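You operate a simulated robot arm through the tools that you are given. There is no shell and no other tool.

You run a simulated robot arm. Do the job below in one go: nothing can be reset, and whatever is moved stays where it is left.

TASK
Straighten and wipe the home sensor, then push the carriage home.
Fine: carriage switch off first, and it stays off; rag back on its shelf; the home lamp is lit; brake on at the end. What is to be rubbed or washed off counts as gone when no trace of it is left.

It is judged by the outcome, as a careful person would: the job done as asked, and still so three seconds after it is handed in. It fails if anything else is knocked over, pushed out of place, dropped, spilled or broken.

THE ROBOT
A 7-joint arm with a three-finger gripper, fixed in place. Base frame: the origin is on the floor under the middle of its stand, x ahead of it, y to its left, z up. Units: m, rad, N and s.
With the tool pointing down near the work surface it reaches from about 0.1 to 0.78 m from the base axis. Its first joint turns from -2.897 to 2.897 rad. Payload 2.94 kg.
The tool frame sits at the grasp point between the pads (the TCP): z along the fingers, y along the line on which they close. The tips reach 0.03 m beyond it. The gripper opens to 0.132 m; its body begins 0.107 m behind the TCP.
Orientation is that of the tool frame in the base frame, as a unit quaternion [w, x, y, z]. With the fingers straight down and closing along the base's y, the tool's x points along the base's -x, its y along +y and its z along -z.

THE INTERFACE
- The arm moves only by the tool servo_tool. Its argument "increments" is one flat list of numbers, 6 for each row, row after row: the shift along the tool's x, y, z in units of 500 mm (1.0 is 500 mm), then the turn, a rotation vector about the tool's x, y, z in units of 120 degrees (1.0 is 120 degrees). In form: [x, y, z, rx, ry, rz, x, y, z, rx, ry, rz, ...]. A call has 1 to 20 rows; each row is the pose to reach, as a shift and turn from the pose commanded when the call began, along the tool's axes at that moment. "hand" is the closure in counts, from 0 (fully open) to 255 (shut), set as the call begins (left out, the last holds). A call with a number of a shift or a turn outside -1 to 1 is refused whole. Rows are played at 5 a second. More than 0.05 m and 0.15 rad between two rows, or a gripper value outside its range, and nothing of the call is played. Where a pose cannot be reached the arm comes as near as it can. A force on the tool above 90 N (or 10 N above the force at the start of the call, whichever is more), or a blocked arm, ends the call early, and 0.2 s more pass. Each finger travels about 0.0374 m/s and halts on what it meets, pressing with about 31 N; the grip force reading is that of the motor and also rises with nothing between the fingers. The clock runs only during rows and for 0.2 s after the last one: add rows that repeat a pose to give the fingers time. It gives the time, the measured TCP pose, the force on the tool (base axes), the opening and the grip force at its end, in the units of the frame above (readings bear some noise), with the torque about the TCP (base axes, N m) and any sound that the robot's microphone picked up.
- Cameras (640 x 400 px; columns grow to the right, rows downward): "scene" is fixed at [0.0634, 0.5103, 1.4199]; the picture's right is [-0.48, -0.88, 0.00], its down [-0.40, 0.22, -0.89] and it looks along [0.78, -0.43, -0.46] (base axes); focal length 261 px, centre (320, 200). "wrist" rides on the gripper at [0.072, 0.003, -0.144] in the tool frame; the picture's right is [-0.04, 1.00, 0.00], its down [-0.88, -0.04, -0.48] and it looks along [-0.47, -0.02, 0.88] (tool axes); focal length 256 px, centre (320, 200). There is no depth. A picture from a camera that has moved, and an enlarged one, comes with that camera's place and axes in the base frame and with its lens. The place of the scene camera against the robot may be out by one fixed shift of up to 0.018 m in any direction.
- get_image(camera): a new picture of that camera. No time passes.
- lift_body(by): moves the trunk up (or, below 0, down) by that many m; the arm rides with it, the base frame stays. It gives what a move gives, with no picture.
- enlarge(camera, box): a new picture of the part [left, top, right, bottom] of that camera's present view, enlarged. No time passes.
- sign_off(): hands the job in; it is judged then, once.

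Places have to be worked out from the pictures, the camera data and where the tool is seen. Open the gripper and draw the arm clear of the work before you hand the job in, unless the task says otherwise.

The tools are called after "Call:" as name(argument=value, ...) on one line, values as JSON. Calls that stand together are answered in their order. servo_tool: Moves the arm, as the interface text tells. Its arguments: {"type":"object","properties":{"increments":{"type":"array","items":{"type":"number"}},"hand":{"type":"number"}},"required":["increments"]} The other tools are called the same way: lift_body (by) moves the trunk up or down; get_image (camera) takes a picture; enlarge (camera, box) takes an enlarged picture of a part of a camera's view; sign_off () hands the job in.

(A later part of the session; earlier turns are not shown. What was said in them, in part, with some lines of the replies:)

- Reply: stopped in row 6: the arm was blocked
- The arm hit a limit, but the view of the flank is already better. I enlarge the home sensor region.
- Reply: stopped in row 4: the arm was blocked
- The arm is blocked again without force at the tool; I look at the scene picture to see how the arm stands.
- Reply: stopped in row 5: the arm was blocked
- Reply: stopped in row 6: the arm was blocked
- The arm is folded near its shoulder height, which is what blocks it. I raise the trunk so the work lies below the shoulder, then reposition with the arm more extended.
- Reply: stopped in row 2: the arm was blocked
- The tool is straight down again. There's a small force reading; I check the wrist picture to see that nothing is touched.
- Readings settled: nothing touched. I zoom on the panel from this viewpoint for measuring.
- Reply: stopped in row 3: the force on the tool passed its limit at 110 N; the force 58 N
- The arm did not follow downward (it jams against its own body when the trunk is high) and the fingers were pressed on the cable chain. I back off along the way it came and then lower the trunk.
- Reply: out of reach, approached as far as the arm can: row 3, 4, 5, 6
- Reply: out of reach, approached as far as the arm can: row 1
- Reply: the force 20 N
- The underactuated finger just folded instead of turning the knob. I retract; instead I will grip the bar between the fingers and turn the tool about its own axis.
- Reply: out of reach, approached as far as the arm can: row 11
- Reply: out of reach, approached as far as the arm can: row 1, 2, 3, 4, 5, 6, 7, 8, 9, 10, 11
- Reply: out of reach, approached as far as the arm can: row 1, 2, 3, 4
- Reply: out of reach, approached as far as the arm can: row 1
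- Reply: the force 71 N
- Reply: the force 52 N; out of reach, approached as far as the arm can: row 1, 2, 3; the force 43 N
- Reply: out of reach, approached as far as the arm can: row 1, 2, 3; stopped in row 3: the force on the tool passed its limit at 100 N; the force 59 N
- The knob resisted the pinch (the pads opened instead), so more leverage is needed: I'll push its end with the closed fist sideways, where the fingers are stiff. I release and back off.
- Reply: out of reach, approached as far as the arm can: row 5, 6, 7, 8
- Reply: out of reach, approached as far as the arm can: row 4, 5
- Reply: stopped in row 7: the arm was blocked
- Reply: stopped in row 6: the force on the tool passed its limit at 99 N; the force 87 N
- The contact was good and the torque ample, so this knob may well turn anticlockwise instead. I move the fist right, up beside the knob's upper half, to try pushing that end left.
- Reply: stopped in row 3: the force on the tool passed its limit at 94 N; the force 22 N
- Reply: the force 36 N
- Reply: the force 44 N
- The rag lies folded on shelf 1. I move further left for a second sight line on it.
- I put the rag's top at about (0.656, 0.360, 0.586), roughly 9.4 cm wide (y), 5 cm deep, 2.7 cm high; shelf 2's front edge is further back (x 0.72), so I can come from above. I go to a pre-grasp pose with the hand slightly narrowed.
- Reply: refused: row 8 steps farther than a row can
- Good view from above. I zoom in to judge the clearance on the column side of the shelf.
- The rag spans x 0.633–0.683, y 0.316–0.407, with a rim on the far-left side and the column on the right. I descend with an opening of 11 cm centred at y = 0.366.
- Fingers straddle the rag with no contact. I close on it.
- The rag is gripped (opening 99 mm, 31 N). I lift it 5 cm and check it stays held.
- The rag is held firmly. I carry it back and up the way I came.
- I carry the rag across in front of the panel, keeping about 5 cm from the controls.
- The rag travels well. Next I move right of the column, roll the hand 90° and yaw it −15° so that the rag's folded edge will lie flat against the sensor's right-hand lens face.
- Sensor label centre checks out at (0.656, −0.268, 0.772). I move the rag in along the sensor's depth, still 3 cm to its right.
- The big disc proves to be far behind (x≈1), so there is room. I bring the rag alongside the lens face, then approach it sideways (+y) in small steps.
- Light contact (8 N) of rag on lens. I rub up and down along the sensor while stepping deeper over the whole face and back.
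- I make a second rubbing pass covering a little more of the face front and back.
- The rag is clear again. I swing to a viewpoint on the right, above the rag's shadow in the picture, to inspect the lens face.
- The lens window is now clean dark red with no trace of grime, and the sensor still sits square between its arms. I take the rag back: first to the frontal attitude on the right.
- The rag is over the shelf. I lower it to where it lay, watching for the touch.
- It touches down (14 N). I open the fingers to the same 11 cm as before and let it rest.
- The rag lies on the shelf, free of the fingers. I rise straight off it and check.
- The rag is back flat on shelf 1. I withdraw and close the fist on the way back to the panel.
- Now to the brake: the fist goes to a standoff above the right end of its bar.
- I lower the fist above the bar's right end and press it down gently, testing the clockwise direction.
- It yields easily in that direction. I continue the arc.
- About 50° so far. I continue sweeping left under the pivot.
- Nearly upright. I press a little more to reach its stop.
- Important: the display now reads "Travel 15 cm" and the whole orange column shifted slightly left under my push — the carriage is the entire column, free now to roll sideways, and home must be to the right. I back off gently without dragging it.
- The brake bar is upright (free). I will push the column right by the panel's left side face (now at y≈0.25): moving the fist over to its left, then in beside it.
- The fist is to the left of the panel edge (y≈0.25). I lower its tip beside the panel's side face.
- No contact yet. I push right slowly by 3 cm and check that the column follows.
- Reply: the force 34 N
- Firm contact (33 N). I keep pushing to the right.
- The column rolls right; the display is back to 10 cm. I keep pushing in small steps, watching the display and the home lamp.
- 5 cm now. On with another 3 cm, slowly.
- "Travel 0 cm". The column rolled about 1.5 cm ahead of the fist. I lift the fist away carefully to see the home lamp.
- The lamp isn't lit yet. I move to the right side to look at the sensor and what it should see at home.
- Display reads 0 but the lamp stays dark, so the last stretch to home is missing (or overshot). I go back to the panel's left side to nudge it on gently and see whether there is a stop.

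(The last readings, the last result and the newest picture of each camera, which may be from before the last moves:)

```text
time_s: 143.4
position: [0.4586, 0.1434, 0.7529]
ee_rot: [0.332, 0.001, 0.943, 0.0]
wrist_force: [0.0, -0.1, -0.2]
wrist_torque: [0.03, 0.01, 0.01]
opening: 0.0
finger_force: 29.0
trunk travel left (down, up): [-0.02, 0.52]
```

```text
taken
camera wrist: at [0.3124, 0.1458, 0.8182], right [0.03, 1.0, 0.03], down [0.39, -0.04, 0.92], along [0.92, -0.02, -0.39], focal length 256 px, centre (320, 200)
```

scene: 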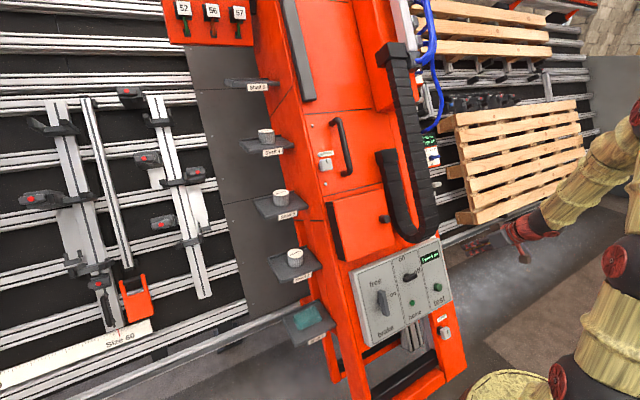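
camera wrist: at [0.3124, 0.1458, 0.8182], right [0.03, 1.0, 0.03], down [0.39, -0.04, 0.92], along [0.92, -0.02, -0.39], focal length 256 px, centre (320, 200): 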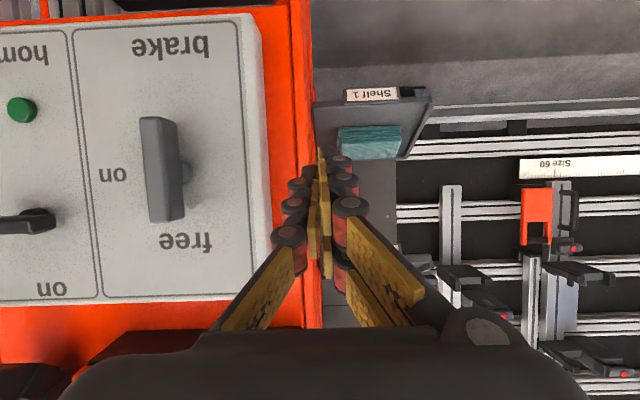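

Call:
servo_tool(increments=[-0.0201, -0.012, 0.049, 0, 0, 0, -0.0403, -0.024, 0.0981, 0, 0, 0, -0.0403, -0.05, 0.0981, 0, 0, 0])

Call:
get_image(camera="wrist")

```text
time_s: 144.2
position: [0.5054, 0.1169, 0.7259]
ee_rot: [0.333, 0.001, 0.943, 0.001]
wrist_force: [0.8, 0.9, 0.2]
wrist_torque: [0.01, -0.02, 0.0]
opening: 0.0
finger_force: 28.9
trunk travel left (down, up): [-0.02, 0.52]
```

```text
taken
camera wrist: at [0.3596, 0.1209, 0.7924], right [0.04, 1.0, 0.03], down [0.39, -0.04, 0.92], along [0.92, -0.02, -0.39], focal length 256 px, centre (320, 200)
```

wrist: 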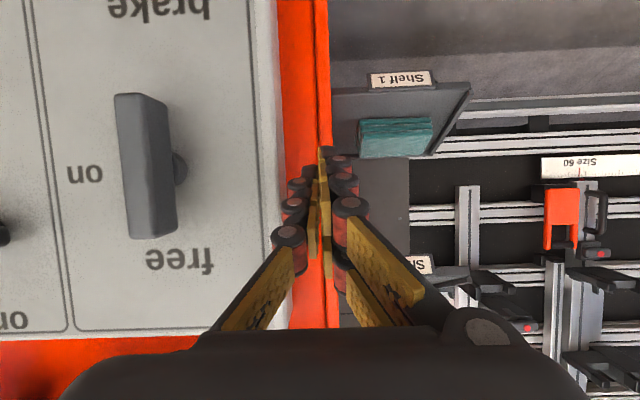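

I approach and nudge by about 8 mm in small steps.

Call:
servo_tool(increments=[0, -0.012, 0, 0, 0, 0, 0, -0.024, 0, 0, 0, 0, 0, -0.03, 0, 0, 0, 0, 0, -0.036, 0, 0, 0, 0, 0, -0.042, 0, 0, 0, 0])

Call:
get_image(camera="wrist")

Call:
enlarge(camera="scene", box=[350, 230, 470, 350])

```text
time_s: 145.4
position: [0.5053, 0.0981, 0.7263]
ee_rot: [0.332, 0.0, 0.943, 0.001]
wrist_force: [1.4, 24.2, -4.0]
wrist_torque: [0.3, 0.0, 0.39]
opening: 0.0
finger_force: 28.9
trunk travel left (down, up): [-0.02, 0.52]
```

```text
taken
camera wrist: at [0.3598, 0.1012, 0.7922], right [0.03, 1.0, 0.03], down [0.39, -0.04, 0.92], along [0.92, -0.02, -0.39], focal length 256 px, centre (320, 200)
```

wrist: 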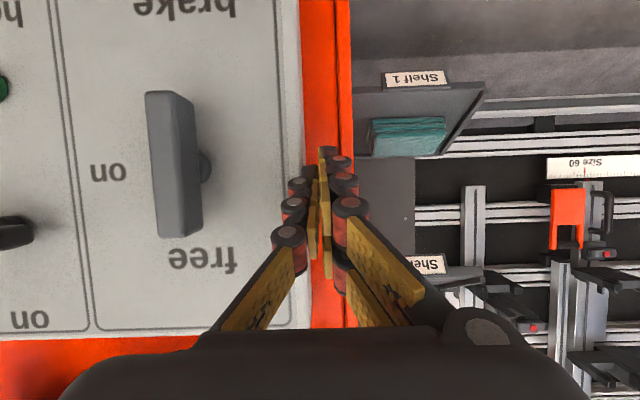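

```text
3.33 times, centred on (410, 290) of scene
camera zoom: at [0.0634, 0.5103, 1.4199], right [-0.48, -0.88, 0.0], down [-0.4, 0.22, -0.89], along [0.78, -0.43, -0.46], focal length 870 px, centre (20, -100)
```

zoom: 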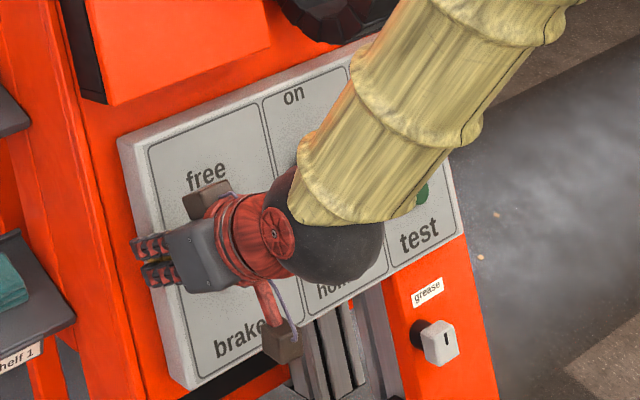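

Call:
servo_tool(increments=[0, -0.006, 0, 0, 0, 0, 0, -0.012, 0, 0, 0, 0])

Call:
get_image(camera="wrist")

```text
time_s: 146.0
position: [0.5061, 0.0871, 0.7257]
ee_rot: [0.332, 0.004, 0.943, -0.001]
wrist_force: [0.2, 0.1, 0.2]
wrist_torque: [0.01, 0.03, 0.02]
opening: 0.0
finger_force: 28.3
trunk travel left (down, up): [-0.02, 0.52]
```

```text
taken
camera wrist: at [0.3595, 0.0918, 0.7915], right [0.04, 1.0, 0.03], down [0.39, -0.04, 0.92], along [0.92, -0.03, -0.39], focal length 256 px, centre (320, 200)
```

wrist: 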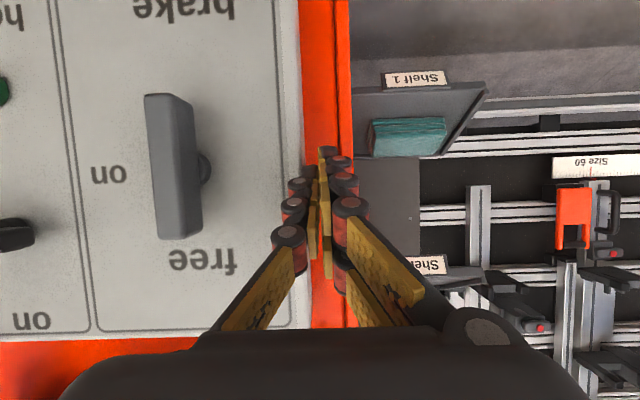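

Call:
enlarge(camera="wrist", box=[0, 40, 100, 140])

Call:
enlarge(camera="scene", box=[350, 230, 470, 350])

```text
4.00 times, centred on (50, 90) of wrist
camera zoom: at [0.3595, 0.0918, 0.7915], right [0.04, 1.0, 0.03], down [0.39, -0.04, 0.92], along [0.92, -0.03, -0.39], focal length 1024 px, centre (1400, 640)
```

zoom: 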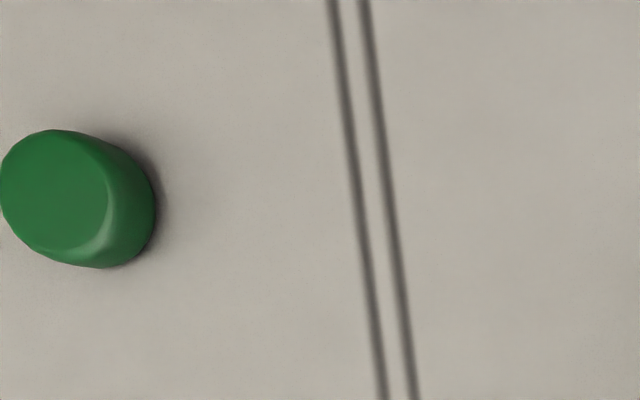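

```text
3.33 times, centred on (410, 290) of scene
camera zoom: at [0.0634, 0.5103, 1.4199], right [-0.48, -0.88, 0.0], down [-0.4, 0.22, -0.89], along [0.78, -0.43, -0.46], focal length 870 px, centre (20, -100)
```

zoom: 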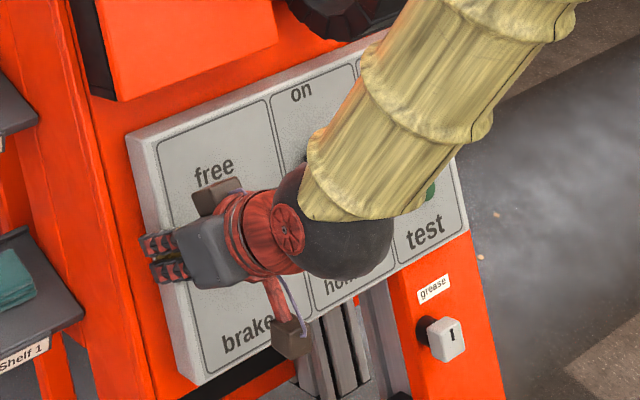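

No stop here; the column slid about 1 cm more and the lamp is still dark. I back out to read the display from the scene camera.

Call:
servo_tool(increments=[0, 0.03, 0, 0, 0, 0, 0.02, 0.06, -0.045, 0, 0, 0, 0.038, 0.1, -0.0925, 0, 0, 0])

Call:
enlarge(camera="scene", box=[350, 230, 470, 350])

Call:
get_image(camera="wrist")

```text
time_s: 146.8
position: [0.4612, 0.1393, 0.749]
ee_rot: [0.332, 0.002, 0.943, 0.0]
wrist_force: [-0.5, -0.4, 0.0]
wrist_torque: [0.0, 0.05, 0.01]
opening: 0.0
finger_force: 28.8
trunk travel left (down, up): [-0.02, 0.52]
```

```text
3.33 times, centred on (410, 290) of scene
camera zoom: at [0.0634, 0.5103, 1.4199], right [-0.48, -0.88, 0.0], down [-0.4, 0.22, -0.89], along [0.78, -0.43, -0.46], focal length 870 px, centre (20, -100)
```

zoom: 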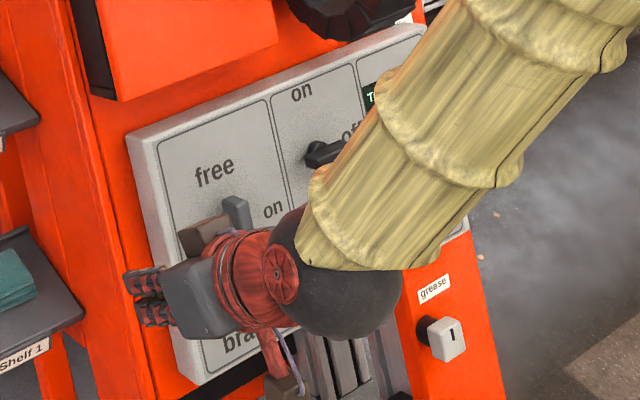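

```text
taken
camera wrist: at [0.3155, 0.1429, 0.8157], right [0.04, 1.0, 0.03], down [0.39, -0.04, 0.92], along [0.92, -0.02, -0.39], focal length 256 px, centre (320, 200)
```

wrist: 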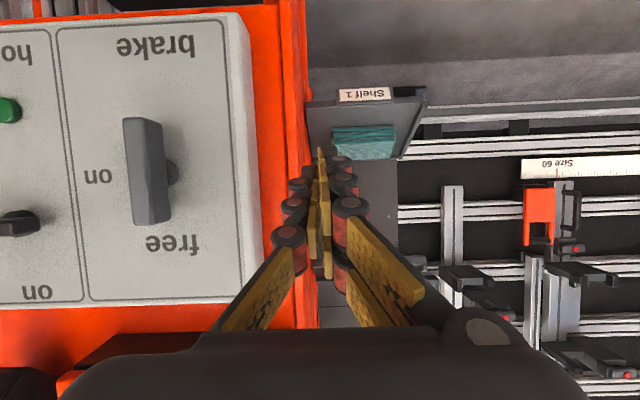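

Call:
enlarge(camera="wrist", box=[0, 60, 80, 140])

```text
5.00 times, centred on (40, 100) of wrist
camera zoom: at [0.3155, 0.1429, 0.8157], right [0.04, 1.0, 0.03], down [0.39, -0.04, 0.92], along [0.92, -0.02, -0.39], focal length 1280 px, centre (1720, 700)
```

zoom: 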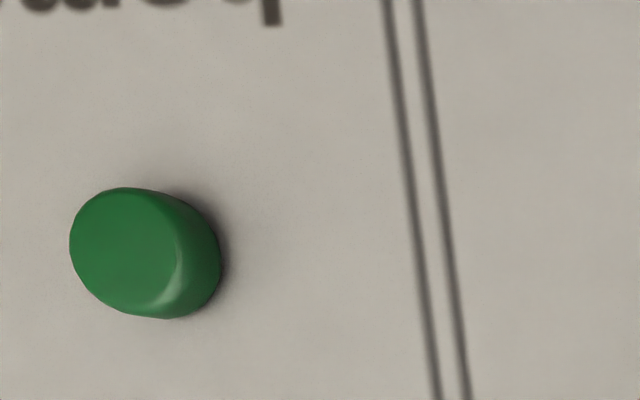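

Call:
servo_tool(increments=[-0.0228, -0.0328, -0.0425, 0, 0, 0, -0.0463, -0.0928, -0.0877, 0, 0, 0, -0.0651, -0.1728, -0.1111, 0, 0, 0, -0.0651, -0.2628, -0.1111, 0, 0, 0, -0.0651, -0.3528, -0.1111, 0, 0, 0, -0.0651, -0.4428, -0.1111, 0, 0, 0])

Call:
get_image(camera="wrist")

Call:
enlarge(camera="scene", box=[350, 230, 470, 350])

```text
time_s: 148.2
position: [0.4504, -0.0846, 0.8127]
ee_rot: [0.332, 0.002, 0.943, 0.0]
wrist_force: [0.0, 0.4, 1.1]
wrist_torque: [-0.05, -0.03, -0.02]
opening: 0.0
finger_force: 29.2
trunk travel left (down, up): [-0.02, 0.52]
```

```text
taken
camera wrist: at [0.3047, -0.0809, 0.8798], right [0.04, 1.0, 0.03], down [0.39, -0.04, 0.92], along [0.92, -0.02, -0.39], focal length 256 px, centre (320, 200)
```

wrist: 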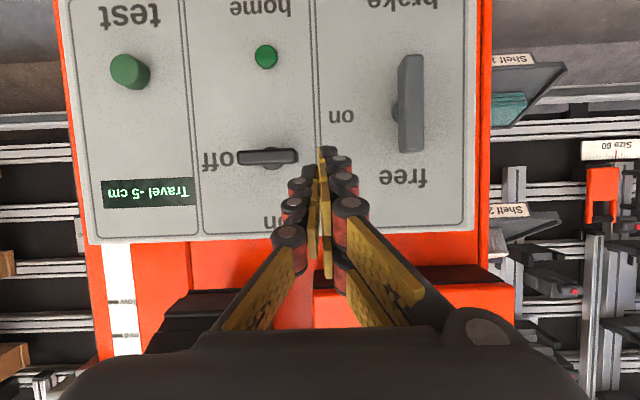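

```text
3.33 times, centred on (410, 290) of scene
camera zoom: at [0.0634, 0.5103, 1.4199], right [-0.48, -0.88, 0.0], down [-0.4, 0.22, -0.89], along [0.78, -0.43, -0.46], focal length 870 px, centre (20, -100)
```

zoom: 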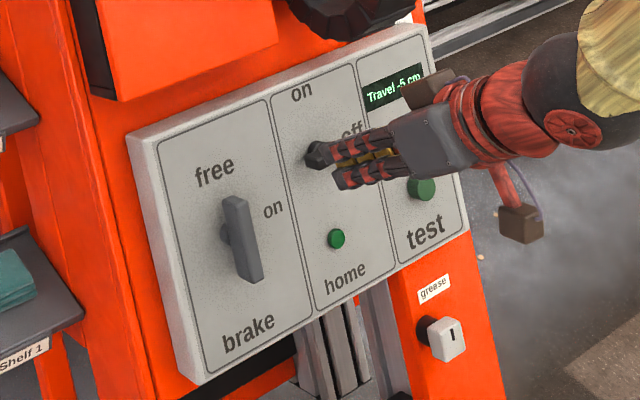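

"Travel −5 cm": the column has overshot home; home lies about 3.5 cm back to the left. I'll push it left by the panel's right side with the fist rolled 90° (its stiff side), so that it moves in finer steps.

Call:
servo_tool(increments=[-0.0031, -0.0901, -0.0039, 0, 0, 0, -0.0062, -0.1802, -0.0077, 0, 0, 0, -0.0093, -0.2703, -0.0116, 0, 0, 0, -0.0124, -0.3605, -0.0154, 0, 0, 0, -0.0155, -0.4506, -0.0193, 0, 0, 0, -0.0186, -0.5407, -0.0231, 0, 0, 0, -0.0217, -0.6308, -0.027, 0, 0, 0, -0.0147, -0.6283, -0.0208, -0.0117, -0.0116, 0.0618, -0.0078, -0.6258, -0.0147, -0.0233, -0.0232, 0.1236, -0.0008, -0.6233, -0.0085, -0.035, -0.0349, 0.1854, 0.0061, -0.6208, -0.0023, -0.0466, -0.0465, 0.2472, 0.0131, -0.6183, 0.0038, -0.0583, -0.0581, 0.309, 0.0201, -0.6158, 0.01, -0.07, -0.0697, 0.3708, 0.027, -0.6133, 0.0162, -0.0816, -0.0813, 0.4326, 0.034, -0.6108, 0.0223, -0.0933, -0.0929, 0.4944, 0.0409, -0.6083, 0.0285, -0.1049, -0.1046, 0.5562, 0.0479, -0.6058, 0.0347, -0.1166, -0.1162, 0.618, 0.0548, -0.6033, 0.0408, -0.1282, -0.1278, 0.6798, 0.0618, -0.6008, 0.047, -0.1399, -0.1394, 0.7416])

Call:
get_image(camera="wrist")

Call:
get_image(camera="scene")

```text
time_s: 152.2
position: [0.4418, -0.3817, 0.7745]
ee_rot: [0.354, 0.613, 0.61, 0.356]
wrist_force: [-0.5, 0.4, 0.5]
wrist_torque: [0.0, -0.01, 0.01]
opening: 0.0
finger_force: 28.8
trunk travel left (down, up): [-0.02, 0.52]
```

```text
taken
camera wrist: at [0.3195, -0.3095, 0.8489], right [0.5, -0.05, 0.87], down [-0.43, -0.88, 0.2], along [0.75, -0.48, -0.46], focal length 256 px, centre (320, 200)
```

wrist: 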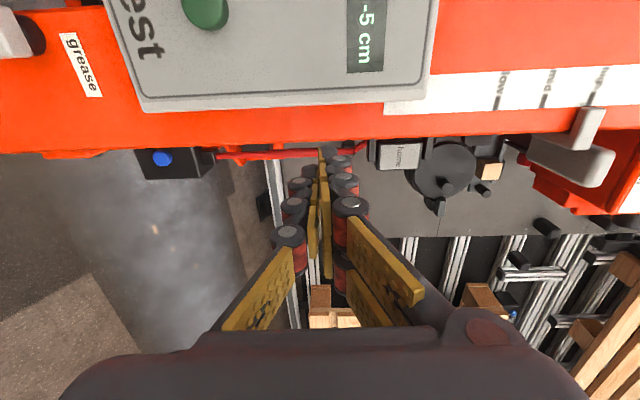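

```text
taken
```

scene: 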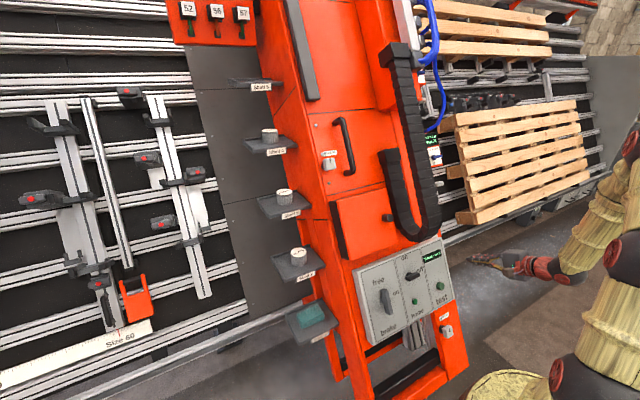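

In position to the right of the panel's edge, with a clear scene view of the lamp. I lower the fist beside the panel's right side face.

Call:
servo_tool(increments=[0, -0.008, 0.05, 0, 0, 0, 0, -0.016, 0.1, 0, 0, 0, 0, -0.024, 0.154, 0, 0, 0])

Call:
get_image(camera="wrist")

Call:
enlarge(camera="scene", box=[350, 230, 480, 350])

```text
time_s: 153.0
position: [0.5024, -0.3837, 0.7267]
ee_rot: [0.354, 0.614, 0.61, 0.355]
wrist_force: [-0.2, -0.4, -0.1]
wrist_torque: [0.0, 0.03, -0.02]
opening: 0.0
finger_force: 28.2
trunk travel left (down, up): [-0.02, 0.52]
```

```text
taken
camera wrist: at [0.3799, -0.3114, 0.801], right [0.5, -0.05, 0.87], down [-0.43, -0.88, 0.2], along [0.75, -0.48, -0.46], focal length 256 px, centre (320, 200)
```

wrist: 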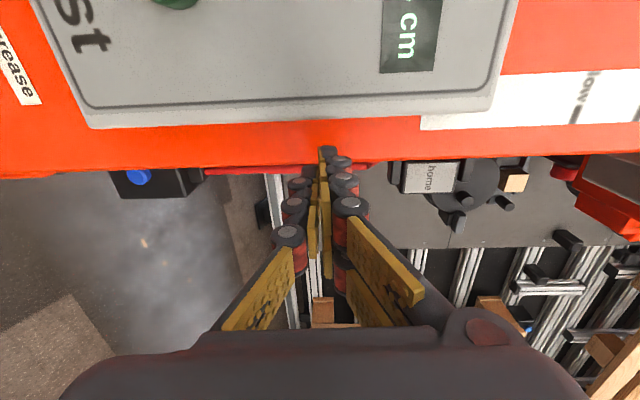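

```text
3.33 times, centred on (415, 290) of scene
camera zoom: at [0.0634, 0.5103, 1.4199], right [-0.48, -0.88, 0.0], down [-0.4, 0.22, -0.89], along [0.78, -0.43, -0.46], focal length 870 px, centre (3, -100)
```

zoom: 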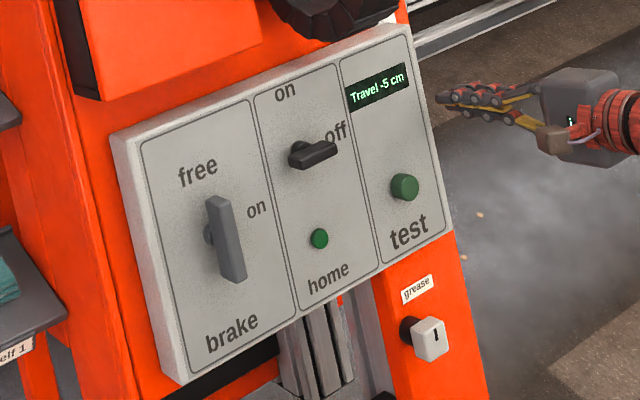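

Now I push left in small steps; first up to contact.

Call:
servo_tool(increments=[0.016, 0, 0, 0, 0, 0, 0.032, 0, 0, 0, 0, 0, 0.038, 0, 0, 0, 0, 0, 0.042, 0, 0, 0, 0, 0])

Call:
enlarge(camera="scene", box=[350, 230, 480, 350])

```text
time_s: 154.0
position: [0.5032, -0.3658, 0.7278]
ee_rot: [0.354, 0.615, 0.609, 0.355]
wrist_force: [-0.9, -24.3, -5.7]
wrist_torque: [-0.37, 0.09, -0.46]
opening: 0.0
finger_force: 28.5
trunk travel left (down, up): [-0.02, 0.52]
```

```text
3.33 times, centred on (415, 290) of scene
camera zoom: at [0.0634, 0.5103, 1.4199], right [-0.48, -0.88, 0.0], down [-0.4, 0.22, -0.89], along [0.78, -0.43, -0.46], focal length 870 px, centre (3, -100)
```

zoom: 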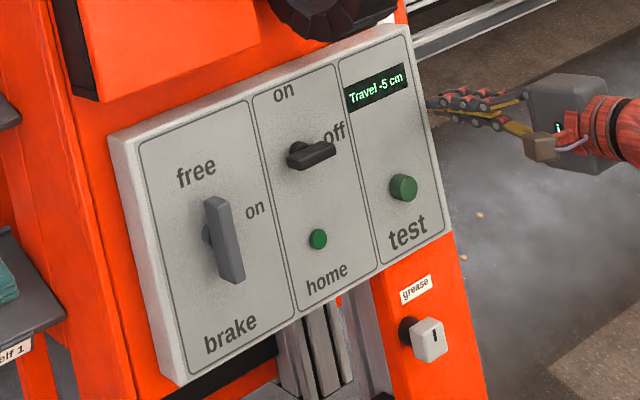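

Call:
servo_tool(increments=[0.004, 0, 0, 0, 0, 0, 0.008, 0, 0, 0, 0, 0])

Call:
enlarge(camera="scene", box=[350, 230, 480, 350])

```text
time_s: 154.6
position: [0.5028, -0.3552, 0.7249]
ee_rot: [0.352, 0.612, 0.612, 0.356]
wrist_force: [0.8, -1.7, 1.6]
wrist_torque: [0.07, 0.08, 0.16]
opening: 0.0002
finger_force: 28.5
trunk travel left (down, up): [-0.02, 0.52]
```

```text
3.33 times, centred on (415, 290) of scene
camera zoom: at [0.0634, 0.5103, 1.4199], right [-0.48, -0.88, 0.0], down [-0.4, 0.22, -0.89], along [0.78, -0.43, -0.46], focal length 870 px, centre (3, -100)
```

zoom: 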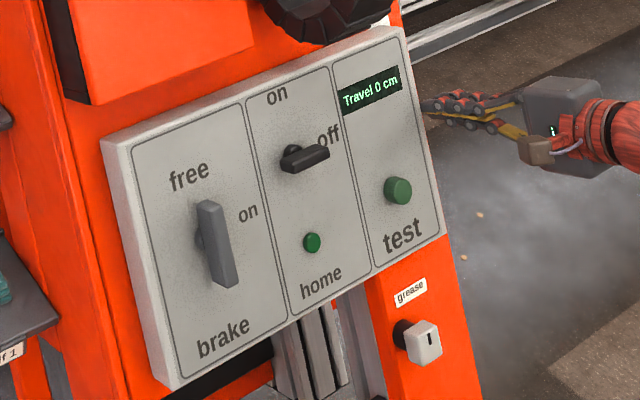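

Display back to 0. I continue in small nudges.

Call:
servo_tool(increments=[0.006, 0, 0, 0, 0, 0, 0.012, 0, 0, 0, 0, 0, 0.016, 0, 0, 0, 0, 0])

Call:
enlarge(camera="scene", box=[350, 230, 480, 350])

```text
time_s: 155.4
position: [0.5036, -0.3498, 0.7253]
ee_rot: [0.353, 0.614, 0.61, 0.356]
wrist_force: [-1.5, -19.6, -9.4]
wrist_torque: [-0.44, 0.14, -0.4]
opening: 0.0001
finger_force: 28.3
trunk travel left (down, up): [-0.02, 0.52]
```

```text
3.33 times, centred on (415, 290) of scene
camera zoom: at [0.0634, 0.5103, 1.4199], right [-0.48, -0.88, 0.0], down [-0.4, 0.22, -0.89], along [0.78, -0.43, -0.46], focal length 870 px, centre (3, -100)
```

zoom: 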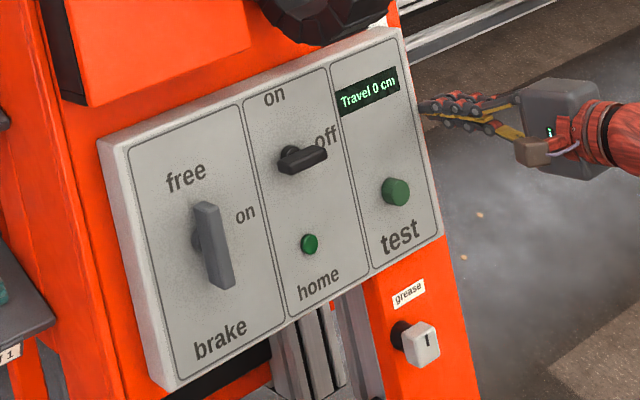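

Call:
servo_tool(increments=[0.003, 0, 0, 0, 0, 0, 0.006, 0, 0, 0, 0, 0])

Call:
enlarge(camera="scene", box=[350, 230, 480, 350])

```text
time_s: 156.0
position: [0.5036, -0.3447, 0.7274]
ee_rot: [0.353, 0.612, 0.611, 0.356]
wrist_force: [0.2, -1.6, -0.8]
wrist_torque: [-0.01, 0.01, 0.01]
opening: 0.0
finger_force: 28.6
trunk travel left (down, up): [-0.02, 0.52]
```

```text
3.33 times, centred on (415, 290) of scene
camera zoom: at [0.0634, 0.5103, 1.4199], right [-0.48, -0.88, 0.0], down [-0.4, 0.22, -0.89], along [0.78, -0.43, -0.46], focal length 870 px, centre (3, -100)
```

zoom: 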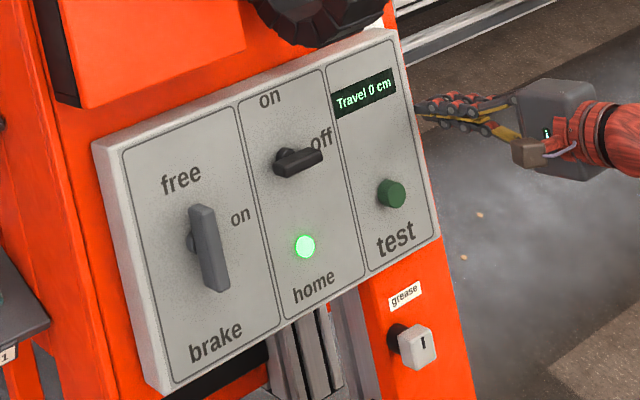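

The home lamp is lit. To be well inside the home window I nudge it just a few millimetres more.

Call:
servo_tool(increments=[0.004, 0, 0, 0, 0, 0, 0.008, 0, 0, 0, 0, 0, 0.012, 0, 0, 0, 0, 0])

Call:
enlarge(camera="scene", box=[350, 230, 480, 350])

```text
time_s: 156.8
position: [0.5032, -0.3428, 0.7257]
ee_rot: [0.354, 0.615, 0.609, 0.355]
wrist_force: [3.1, -20.7, -2.7]
wrist_torque: [-0.26, 0.09, -0.49]
opening: 0.0
finger_force: 28.5
trunk travel left (down, up): [-0.02, 0.52]
```

```text
3.33 times, centred on (415, 290) of scene
camera zoom: at [0.0634, 0.5103, 1.4199], right [-0.48, -0.88, 0.0], down [-0.4, 0.22, -0.89], along [0.78, -0.43, -0.46], focal length 870 px, centre (3, -100)
```

zoom: 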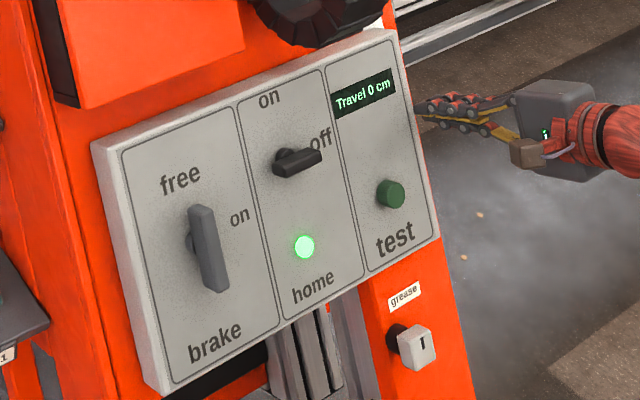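

Call:
servo_tool(increments=[0.003, 0, 0, 0, 0, 0, 0.006, 0, 0, 0, 0, 0])

Call:
enlarge(camera="scene", box=[350, 230, 480, 350])

```text
time_s: 157.4
position: [0.5025, -0.3348, 0.7265]
ee_rot: [0.353, 0.612, 0.611, 0.356]
wrist_force: [2.6, -5.4, 1.0]
wrist_torque: [-0.06, -0.05, -0.23]
opening: 0.0
finger_force: 28.7
trunk travel left (down, up): [-0.02, 0.52]
```

```text
3.33 times, centred on (415, 290) of scene
camera zoom: at [0.0634, 0.5103, 1.4199], right [-0.48, -0.88, 0.0], down [-0.4, 0.22, -0.89], along [0.78, -0.43, -0.46], focal length 870 px, centre (3, -100)
```

zoom: 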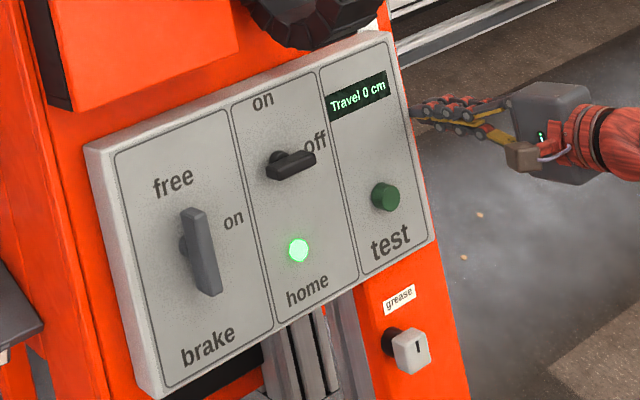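

Lamp stays lit, comfortably inside the window. Now I retract the fist to the right and out.

Call:
servo_tool(increments=[-0.016, 0, 0, 0, 0, 0, -0.035, 0, 0, 0, 0, 0, -0.05, 0.005, -0.06, 0, 0, 0, -0.06, 0.01, -0.14, 0, 0, 0])

Call:
enlarge(camera="scene", box=[350, 230, 480, 350])

```text
time_s: 158.4
position: [0.4429, -0.3662, 0.7654]
ee_rot: [0.353, 0.613, 0.611, 0.354]
wrist_force: [-0.4, 0.3, -0.5]
wrist_torque: [-0.03, 0.0, 0.02]
opening: 0.0001
finger_force: 28.9
trunk travel left (down, up): [-0.02, 0.52]
```

```text
3.33 times, centred on (415, 290) of scene
camera zoom: at [0.0634, 0.5103, 1.4199], right [-0.48, -0.88, 0.0], down [-0.4, 0.22, -0.89], along [0.78, -0.43, -0.46], focal length 870 px, centre (3, -100)
```

zoom: 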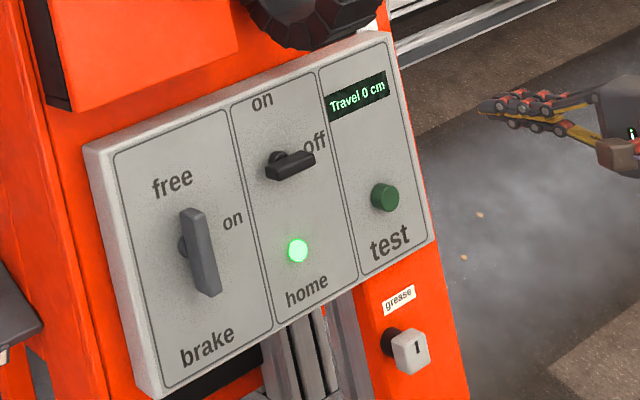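

Lamp steady. I roll the hand back upright on the way to the brake.

Call:
servo_tool(increments=[-0.0023, 0.0093, -0.004, 0.0117, 0.0116, -0.0618, -0.0047, 0.0185, -0.008, 0.0233, 0.0232, -0.1236, -0.007, 0.0278, -0.012, 0.035, 0.0349, -0.1854, -0.0093, 0.037, -0.016, 0.0466, 0.0465, -0.2472, -0.0117, 0.0463, -0.02, 0.0583, 0.0581, -0.309, -0.014, 0.0555, -0.024, 0.07, 0.0697, -0.3708, -0.0163, 0.0648, -0.028, 0.0816, 0.0813, -0.4326, -0.0187, 0.074, -0.032, 0.0933, 0.0929, -0.4944, -0.021, 0.0833, -0.036, 0.1049, 0.1046, -0.5562, -0.0233, 0.0925, -0.04, 0.1166, 0.1162, -0.618, -0.0257, 0.1018, -0.044, 0.1282, 0.1278, -0.6798, -0.028, 0.111, -0.048, 0.1399, 0.1394, -0.7416])

Call:
get_image(camera="wrist")

```text
time_s: 161.0
position: [0.4503, -0.3801, 0.8254]
ee_rot: [0.332, 0.0, 0.943, 0.0]
wrist_force: [-0.3, 0.6, 0.9]
wrist_torque: [0.01, 0.01, 0.02]
opening: 0.0
finger_force: 29.1
trunk travel left (down, up): [-0.02, 0.52]
```

```text
taken
camera wrist: at [0.3059, -0.378, 0.8918], right [0.03, 1.0, 0.03], down [0.39, -0.04, 0.92], along [0.92, -0.02, -0.39], focal length 256 px, centre (320, 200)
```

wrist: 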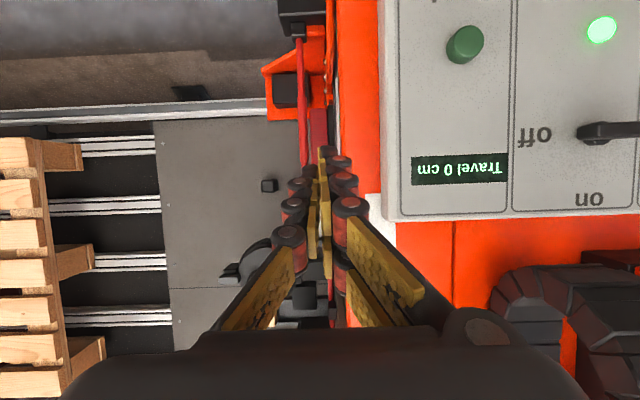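

Call:
servo_tool(increments=[0.0016, 0.0875, 0.002, 0, 0, 0, 0.0033, 0.175, 0.0041, 0, 0, 0, 0.0049, 0.2625, 0.0061, 0, 0, 0, 0.0065, 0.35, 0.0081, 0, 0, 0, 0.0081, 0.4375, 0.0101, 0, 0, 0, 0.0098, 0.525, 0.0122, 0, 0, 0, 0.0114, 0.6125, 0.0142, 0, 0, 0, 0.013, 0.7, 0.0162, 0, 0, 0])

Call:
get_image(camera="wrist")

Call:
enlarge(camera="scene", box=[340, 230, 470, 350])

```text
time_s: 162.8
position: [0.45, -0.0294, 0.815]
ee_rot: [0.332, 0.0, 0.943, 0.001]
wrist_force: [0.6, 0.5, -0.9]
wrist_torque: [0.01, -0.02, 0.0]
opening: 0.0
finger_force: 28.8
trunk travel left (down, up): [-0.02, 0.52]
```

```text
taken
camera wrist: at [0.304, -0.0263, 0.8813], right [0.03, 1.0, 0.03], down [0.39, -0.04, 0.92], along [0.92, -0.02, -0.39], focal length 256 px, centre (320, 200)
```

wrist: 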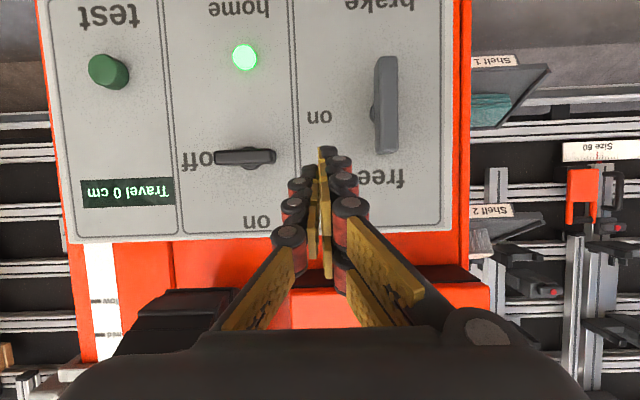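

```text
3.33 times, centred on (405, 290) of scene
camera zoom: at [0.0634, 0.5103, 1.4199], right [-0.48, -0.88, 0.0], down [-0.4, 0.22, -0.89], along [0.78, -0.43, -0.46], focal length 870 px, centre (37, -100)
```

zoom: 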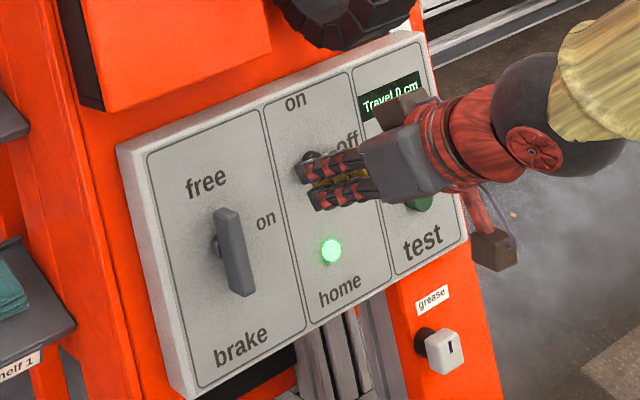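

The brake bar stands upright at y≈0.033 with the lamp lit. I lower the fist to the right of its upper end.

Call:
servo_tool(increments=[-0.0063, 0.0116, 0.0461, 0, 0, 0, -0.0127, 0.0232, 0.0921, 0, 0, 0, -0.019, 0.0348, 0.1382, 0, 0, 0])

Call:
get_image(camera="wrist")

Call:
enlarge(camera="scene", box=[340, 230, 470, 350])

```text
time_s: 163.6
position: [0.502, -0.0118, 0.7683]
ee_rot: [0.332, 0.001, 0.943, 0.0]
wrist_force: [-0.5, 0.3, -0.3]
wrist_torque: [0.03, -0.01, 0.01]
opening: 0.0
finger_force: 29.1
trunk travel left (down, up): [-0.02, 0.52]
```

```text
taken
camera wrist: at [0.3562, -0.0085, 0.8345], right [0.04, 1.0, 0.03], down [0.39, -0.04, 0.92], along [0.92, -0.02, -0.39], focal length 256 px, centre (320, 200)
```

wrist: 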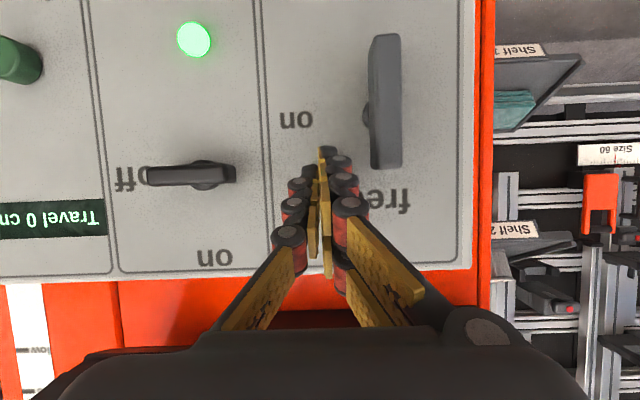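

```text
3.33 times, centred on (405, 290) of scene
camera zoom: at [0.0634, 0.5103, 1.4199], right [-0.48, -0.88, 0.0], down [-0.4, 0.22, -0.89], along [0.78, -0.43, -0.46], focal length 870 px, centre (37, -100)
```

zoom: 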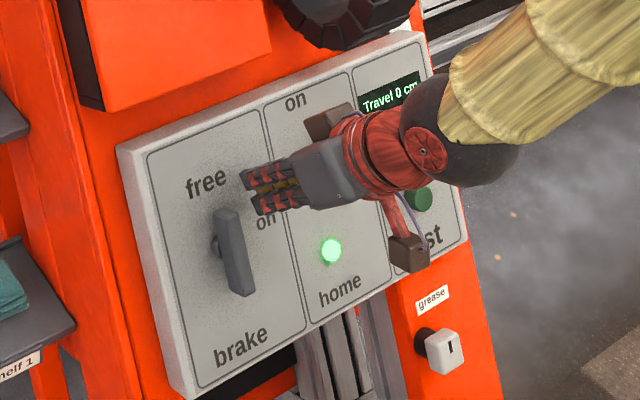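

I push the bar's upper end left, gently, along its arc.

Call:
servo_tool(increments=[0, 0.0161, 0, 0, 0, 0, 0, 0.0322, 0, 0, 0, 0, -0.0083, 0.055, -0.0034, 0, 0, 0, -0.0091, 0.0794, -0.0037, 0, 0, 0])

Call:
get_image(camera="wrist")

Call:
enlarge(camera="scene", box=[340, 230, 470, 350])

```text
time_s: 164.6
position: [0.5042, 0.0265, 0.7746]
ee_rot: [0.332, 0.001, 0.943, 0.0]
wrist_force: [0.3, -0.3, -0.4]
wrist_torque: [0.01, 0.03, 0.02]
opening: 0.0002
finger_force: 28.5
trunk travel left (down, up): [-0.02, 0.52]
```

```text
taken
camera wrist: at [0.359, 0.03, 0.8401], right [0.04, 1.0, 0.03], down [0.39, -0.04, 0.92], along [0.92, -0.02, -0.39], focal length 256 px, centre (320, 200)
```

wrist: 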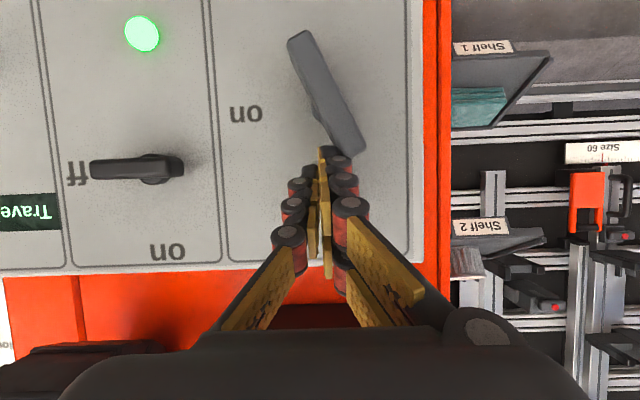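

```text
3.33 times, centred on (405, 290) of scene
camera zoom: at [0.0634, 0.5103, 1.4199], right [-0.48, -0.88, 0.0], down [-0.4, 0.22, -0.89], along [0.78, -0.43, -0.46], focal length 870 px, centre (37, -100)
```

zoom: 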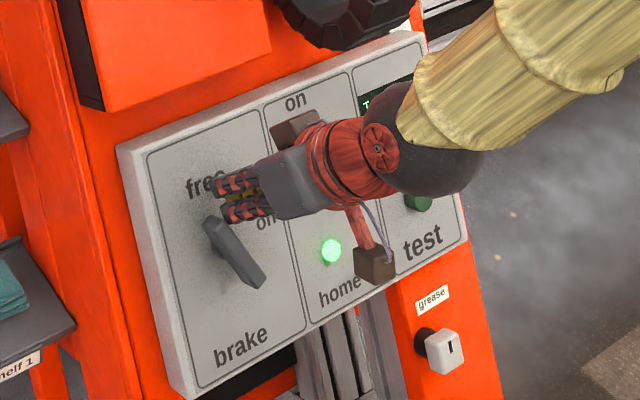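

It turns well, lamp still lit. I continue left and then down on the bar's left end.

Call:
servo_tool(increments=[0.0072, 0.0232, 0.003, 0, 0, 0, 0.0213, 0.0424, 0.0087, 0, 0, 0, 0.0303, 0.0498, 0.0125, 0, 0, 0])

Call:
get_image(camera="wrist")

Call:
enlarge(camera="scene", box=[340, 230, 470, 350])

```text
time_s: 165.4
position: [0.4966, 0.0513, 0.7585]
ee_rot: [0.331, 0.001, 0.943, 0.0]
wrist_force: [-0.9, -0.2, -0.6]
wrist_torque: [0.0, 0.02, -0.02]
opening: 0.0001
finger_force: 28.8
trunk travel left (down, up): [-0.02, 0.52]
```

```text
taken
camera wrist: at [0.3513, 0.0544, 0.8251], right [0.04, 1.0, 0.03], down [0.39, -0.04, 0.92], along [0.92, -0.02, -0.39], focal length 256 px, centre (320, 200)
```

wrist: 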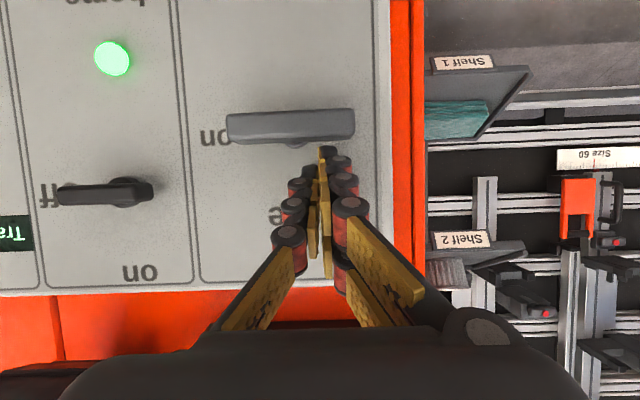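

```text
3.33 times, centred on (405, 290) of scene
camera zoom: at [0.0634, 0.5103, 1.4199], right [-0.48, -0.88, 0.0], down [-0.4, 0.22, -0.89], along [0.78, -0.43, -0.46], focal length 870 px, centre (37, -100)
```

zoom: 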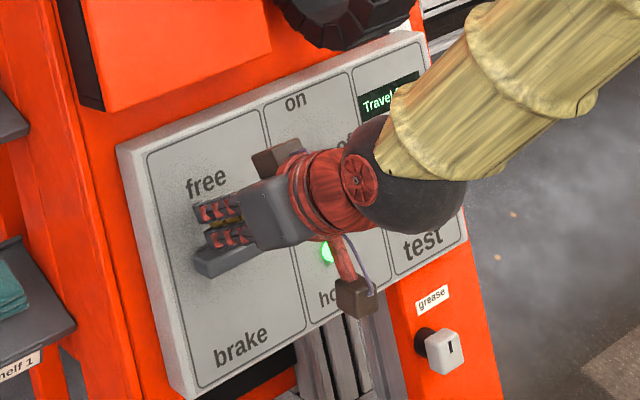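

The bar is practically level again. I press its left end down a little to be sure it is at the stop.

Call:
servo_tool(increments=[0.007, 0.003, 0.0029, 0, 0, 0, 0.0133, 0.004, 0.0055, 0, 0, 0, 0.018, 0.004, 0.0074, 0, 0, 0])

Call:
get_image(camera="wrist")

```text
time_s: 166.2
position: [0.4964, 0.0525, 0.7529]
ee_rot: [0.337, 0.001, 0.941, 0.001]
wrist_force: [7.1, -4.7, 26.2]
wrist_torque: [0.0, -0.23, 0.11]
opening: 0.0
finger_force: 28.4
trunk travel left (down, up): [-0.02, 0.52]
```

```text
taken
camera wrist: at [0.3489, 0.0563, 0.8188], right [0.04, 1.0, 0.03], down [0.38, -0.04, 0.93], along [0.93, -0.02, -0.38], focal length 256 px, centre (320, 200)
```

wrist: 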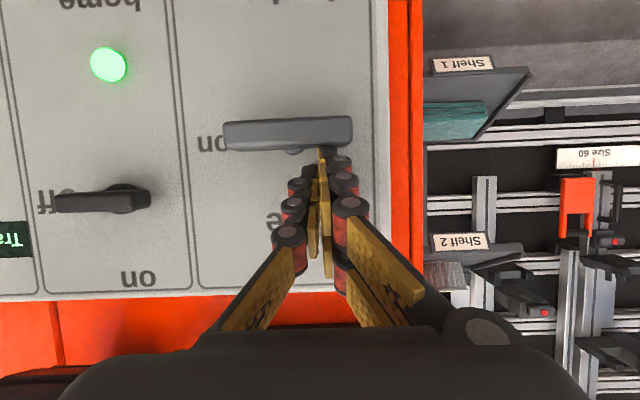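

The stop is reached at 27 N with the lamp lit. I lift off and back away from the panel.

Call:
servo_tool(increments=[-0.02, 0, -0.009, 0, 0, 0, -0.0278, 0, -0.03, 0, 0, 0, -0.005, 0, -0.0669, 0, 0, 0, 0.0102, 0, -0.1039, 0, 0, 0])

Call:
get_image(camera="wrist")

Call:
enlarge(camera="scene", box=[340, 230, 470, 350])

```text
time_s: 167.2
position: [0.4542, 0.0533, 0.7874]
ee_rot: [0.332, 0.001, 0.943, 0.001]
wrist_force: [-0.6, 0.6, -0.4]
wrist_torque: [0.05, 0.0, -0.01]
opening: 0.0003
finger_force: 28.5
trunk travel left (down, up): [-0.02, 0.52]
```

```text
taken
camera wrist: at [0.31, 0.0562, 0.8528], right [0.04, 1.0, 0.03], down [0.39, -0.04, 0.92], along [0.92, -0.02, -0.39], focal length 256 px, centre (320, 200)
```

wrist: 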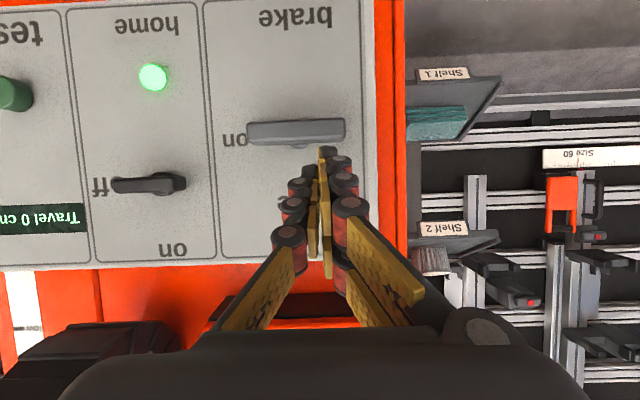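

```text
3.33 times, centred on (405, 290) of scene
camera zoom: at [0.0634, 0.5103, 1.4199], right [-0.48, -0.88, 0.0], down [-0.4, 0.22, -0.89], along [0.78, -0.43, -0.46], focal length 870 px, centre (37, -100)
```

zoom: 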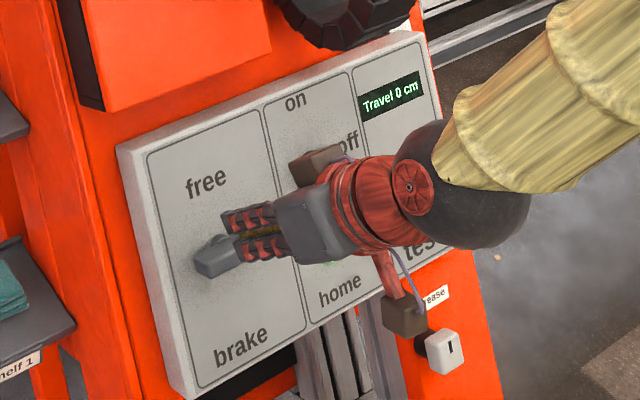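

Brake bar level at "on", switch at "off", lamp lit. I draw the arm up and away, then open the hand.

Call:
servo_tool(increments=[-0.0318, 0, -0.0557, 0, 0.02, 0, -0.0637, 0, -0.1113, 0, 0.04, 0, -0.0955, 0, -0.167, 0, 0.06, 0, -0.1273, 0, -0.2227, 0, 0.08, 0, -0.1592, 0, -0.2783, 0, 0.1, 0, -0.191, 0, -0.334, 0, 0.12, 0])

Call:
servo_tool(increments=[0, 0, 0, 0, 0, 0, 0, 0, 0, 0, 0, 0, 0, 0, 0, 0, 0, 0, 0, 0, 0, 0, 0, 0, 0, 0, 0, 0, 0, 0, 0, 0, 0, 0, 0, 0, 0, 0, 0, 0, 0, 0, 0, 0, 0, 0, 0, 0, 0, 0, 0, 0, 0, 0, 0, 0, 0, 0, 0, 0], hand=0)

Call:
get_image(camera="wrist")

Call:
get_image(camera="scene")

```text
time_s: 168.6
position: [0.4199, 0.0695, 0.9463]
ee_rot: [0.226, 0.003, 0.974, -0.009]
wrist_force: [-0.7, 0.3, 0.8]
wrist_torque: [0.04, -0.02, 0.03]
opening: 0.0
finger_force: 28.1
out of reach, approached as far as the arm can: row 2, 3, 5, 6
trunk travel left (down, up): [-0.02, 0.52]
```

```text
time_s: 170.8
position: [0.4199, 0.0694, 0.9464]
ee_rot: [0.226, 0.003, 0.974, -0.009]
wrist_force: [-0.2, 0.0, -0.5]
wrist_torque: [-0.02, -0.01, -0.04]
opening: 0.132
finger_force: 0.1
trunk travel left (down, up): [-0.02, 0.52]
```

```text
taken
camera wrist: at [0.2927, 0.0754, 1.0429], right [0.05, 1.0, 0.0], down [0.58, -0.03, 0.82], along [0.81, -0.04, -0.58], focal length 256 px, centre (320, 200)
```

wrist: 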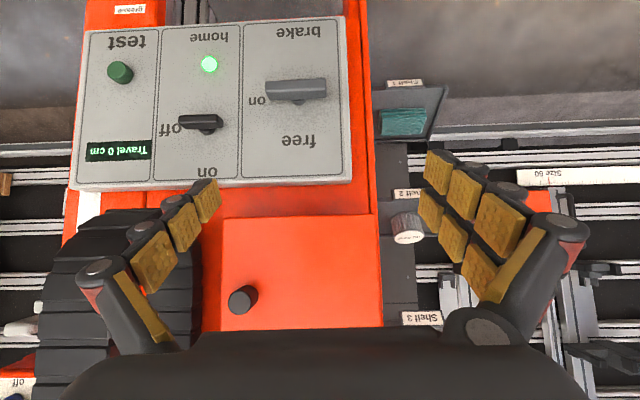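

```text
taken
```

scene: 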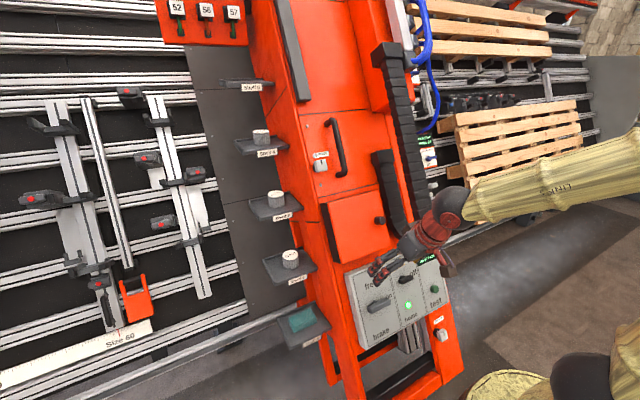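

Everything stands as intended. I lift the arm further clear with the trunk and take a last careful look.

Call:
lift_body(by=0.25)

Call:
enlarge(camera="scene", box=[330, 240, 470, 380])

Call:
enlarge(camera="scene", box=[200, 60, 380, 360])

Call:
get_image(camera="wrist")

```text
time_s: 173.4
position: [0.4188, 0.0694, 1.1963]
ee_rot: [0.226, 0.003, 0.974, -0.01]
wrist_force: [-0.5, 0.2, -0.3]
wrist_torque: [0.01, -0.04, 0.0]
opening: 0.1322
finger_force: 0.0
trunk travel left (down, up): [-0.27, 0.27]
```

```text
2.86 times, centred on (400, 310) of scene
camera zoom: at [0.0634, 0.5103, 1.4199], right [-0.48, -0.88, 0.0], down [-0.4, 0.22, -0.89], along [0.78, -0.43, -0.46], focal length 745 px, centre (91, -114)
```

zoom: 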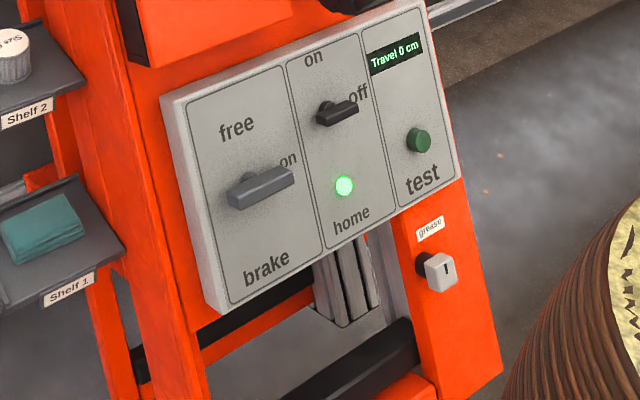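

```text
1.33 times, centred on (290, 210) of scene
camera zoom: at [0.0634, 0.5103, 1.4199], right [-0.48, -0.88, 0.0], down [-0.4, 0.22, -0.89], along [0.78, -0.43, -0.46], focal length 348 px, centre (360, 187)
```

zoom: 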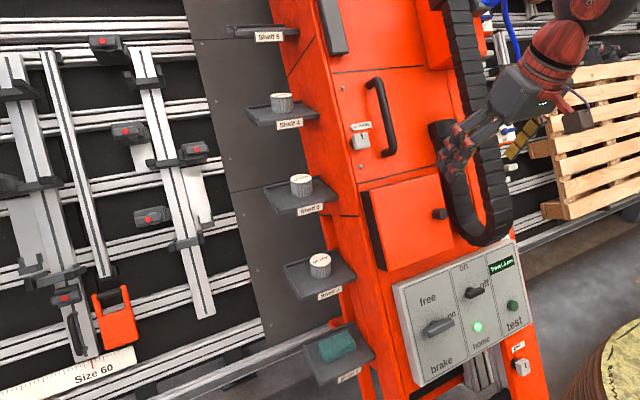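

```text
taken
camera wrist: at [0.2927, 0.0754, 1.2927], right [0.05, 1.0, 0.0], down [0.58, -0.03, 0.81], along [0.81, -0.04, -0.58], focal length 256 px, centre (320, 200)
```

wrist: 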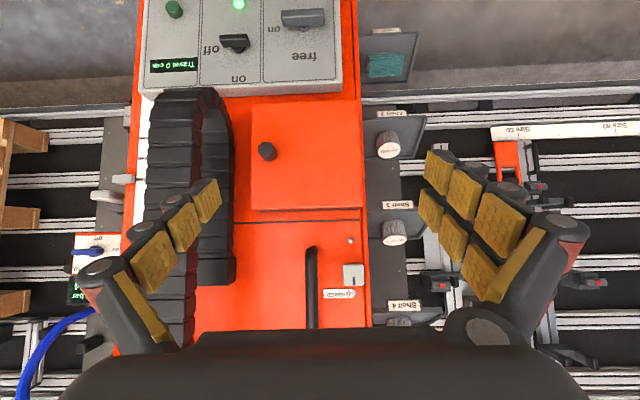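

The switch is off, the sensor is straight and wiped, the rag is on shelf 1, and the column is at home with the lamp lit and the brake on. The hand is open and clear of the machine, so I hand the job in.

Call:
sign_off()

```text
The job is handed in.
```

The job is done and handed in. The last pictures show:

- **Carriage switch:** turned off first and left off. The amber lamp on the machine's right side went dark when I turned it.
- **Home sensor:** pressed square between its bracket arms. I rubbed the lens with the rag, and the close-up afterwards showed clean glass with no trace of grime.
- **Rag:** back flat on shelf 1.
- **Carriage:** at home, display at "Travel 0 cm", home lamp lit.
- **Brake:** back on, and the lamp stayed lit after I set it.
- **Arm:** hand open and lifted clear.

Two things along the way went less smoothly:

- **Chain contact:** early on, an arm move did not follow the planned path and the fingers pressed on the cable chain at about 110 N. I saw no damage or displacement.
- **Overshoot:** the carriage is the whole orange column. Freeing the brake pushed it about 2 cm to the left. I then pushed it about 3 cm past home, to a display reading of −5 cm, and brought it back. The lamp may only cover a window of a few centimetres, and I could not tell how close to its centre the column sits.
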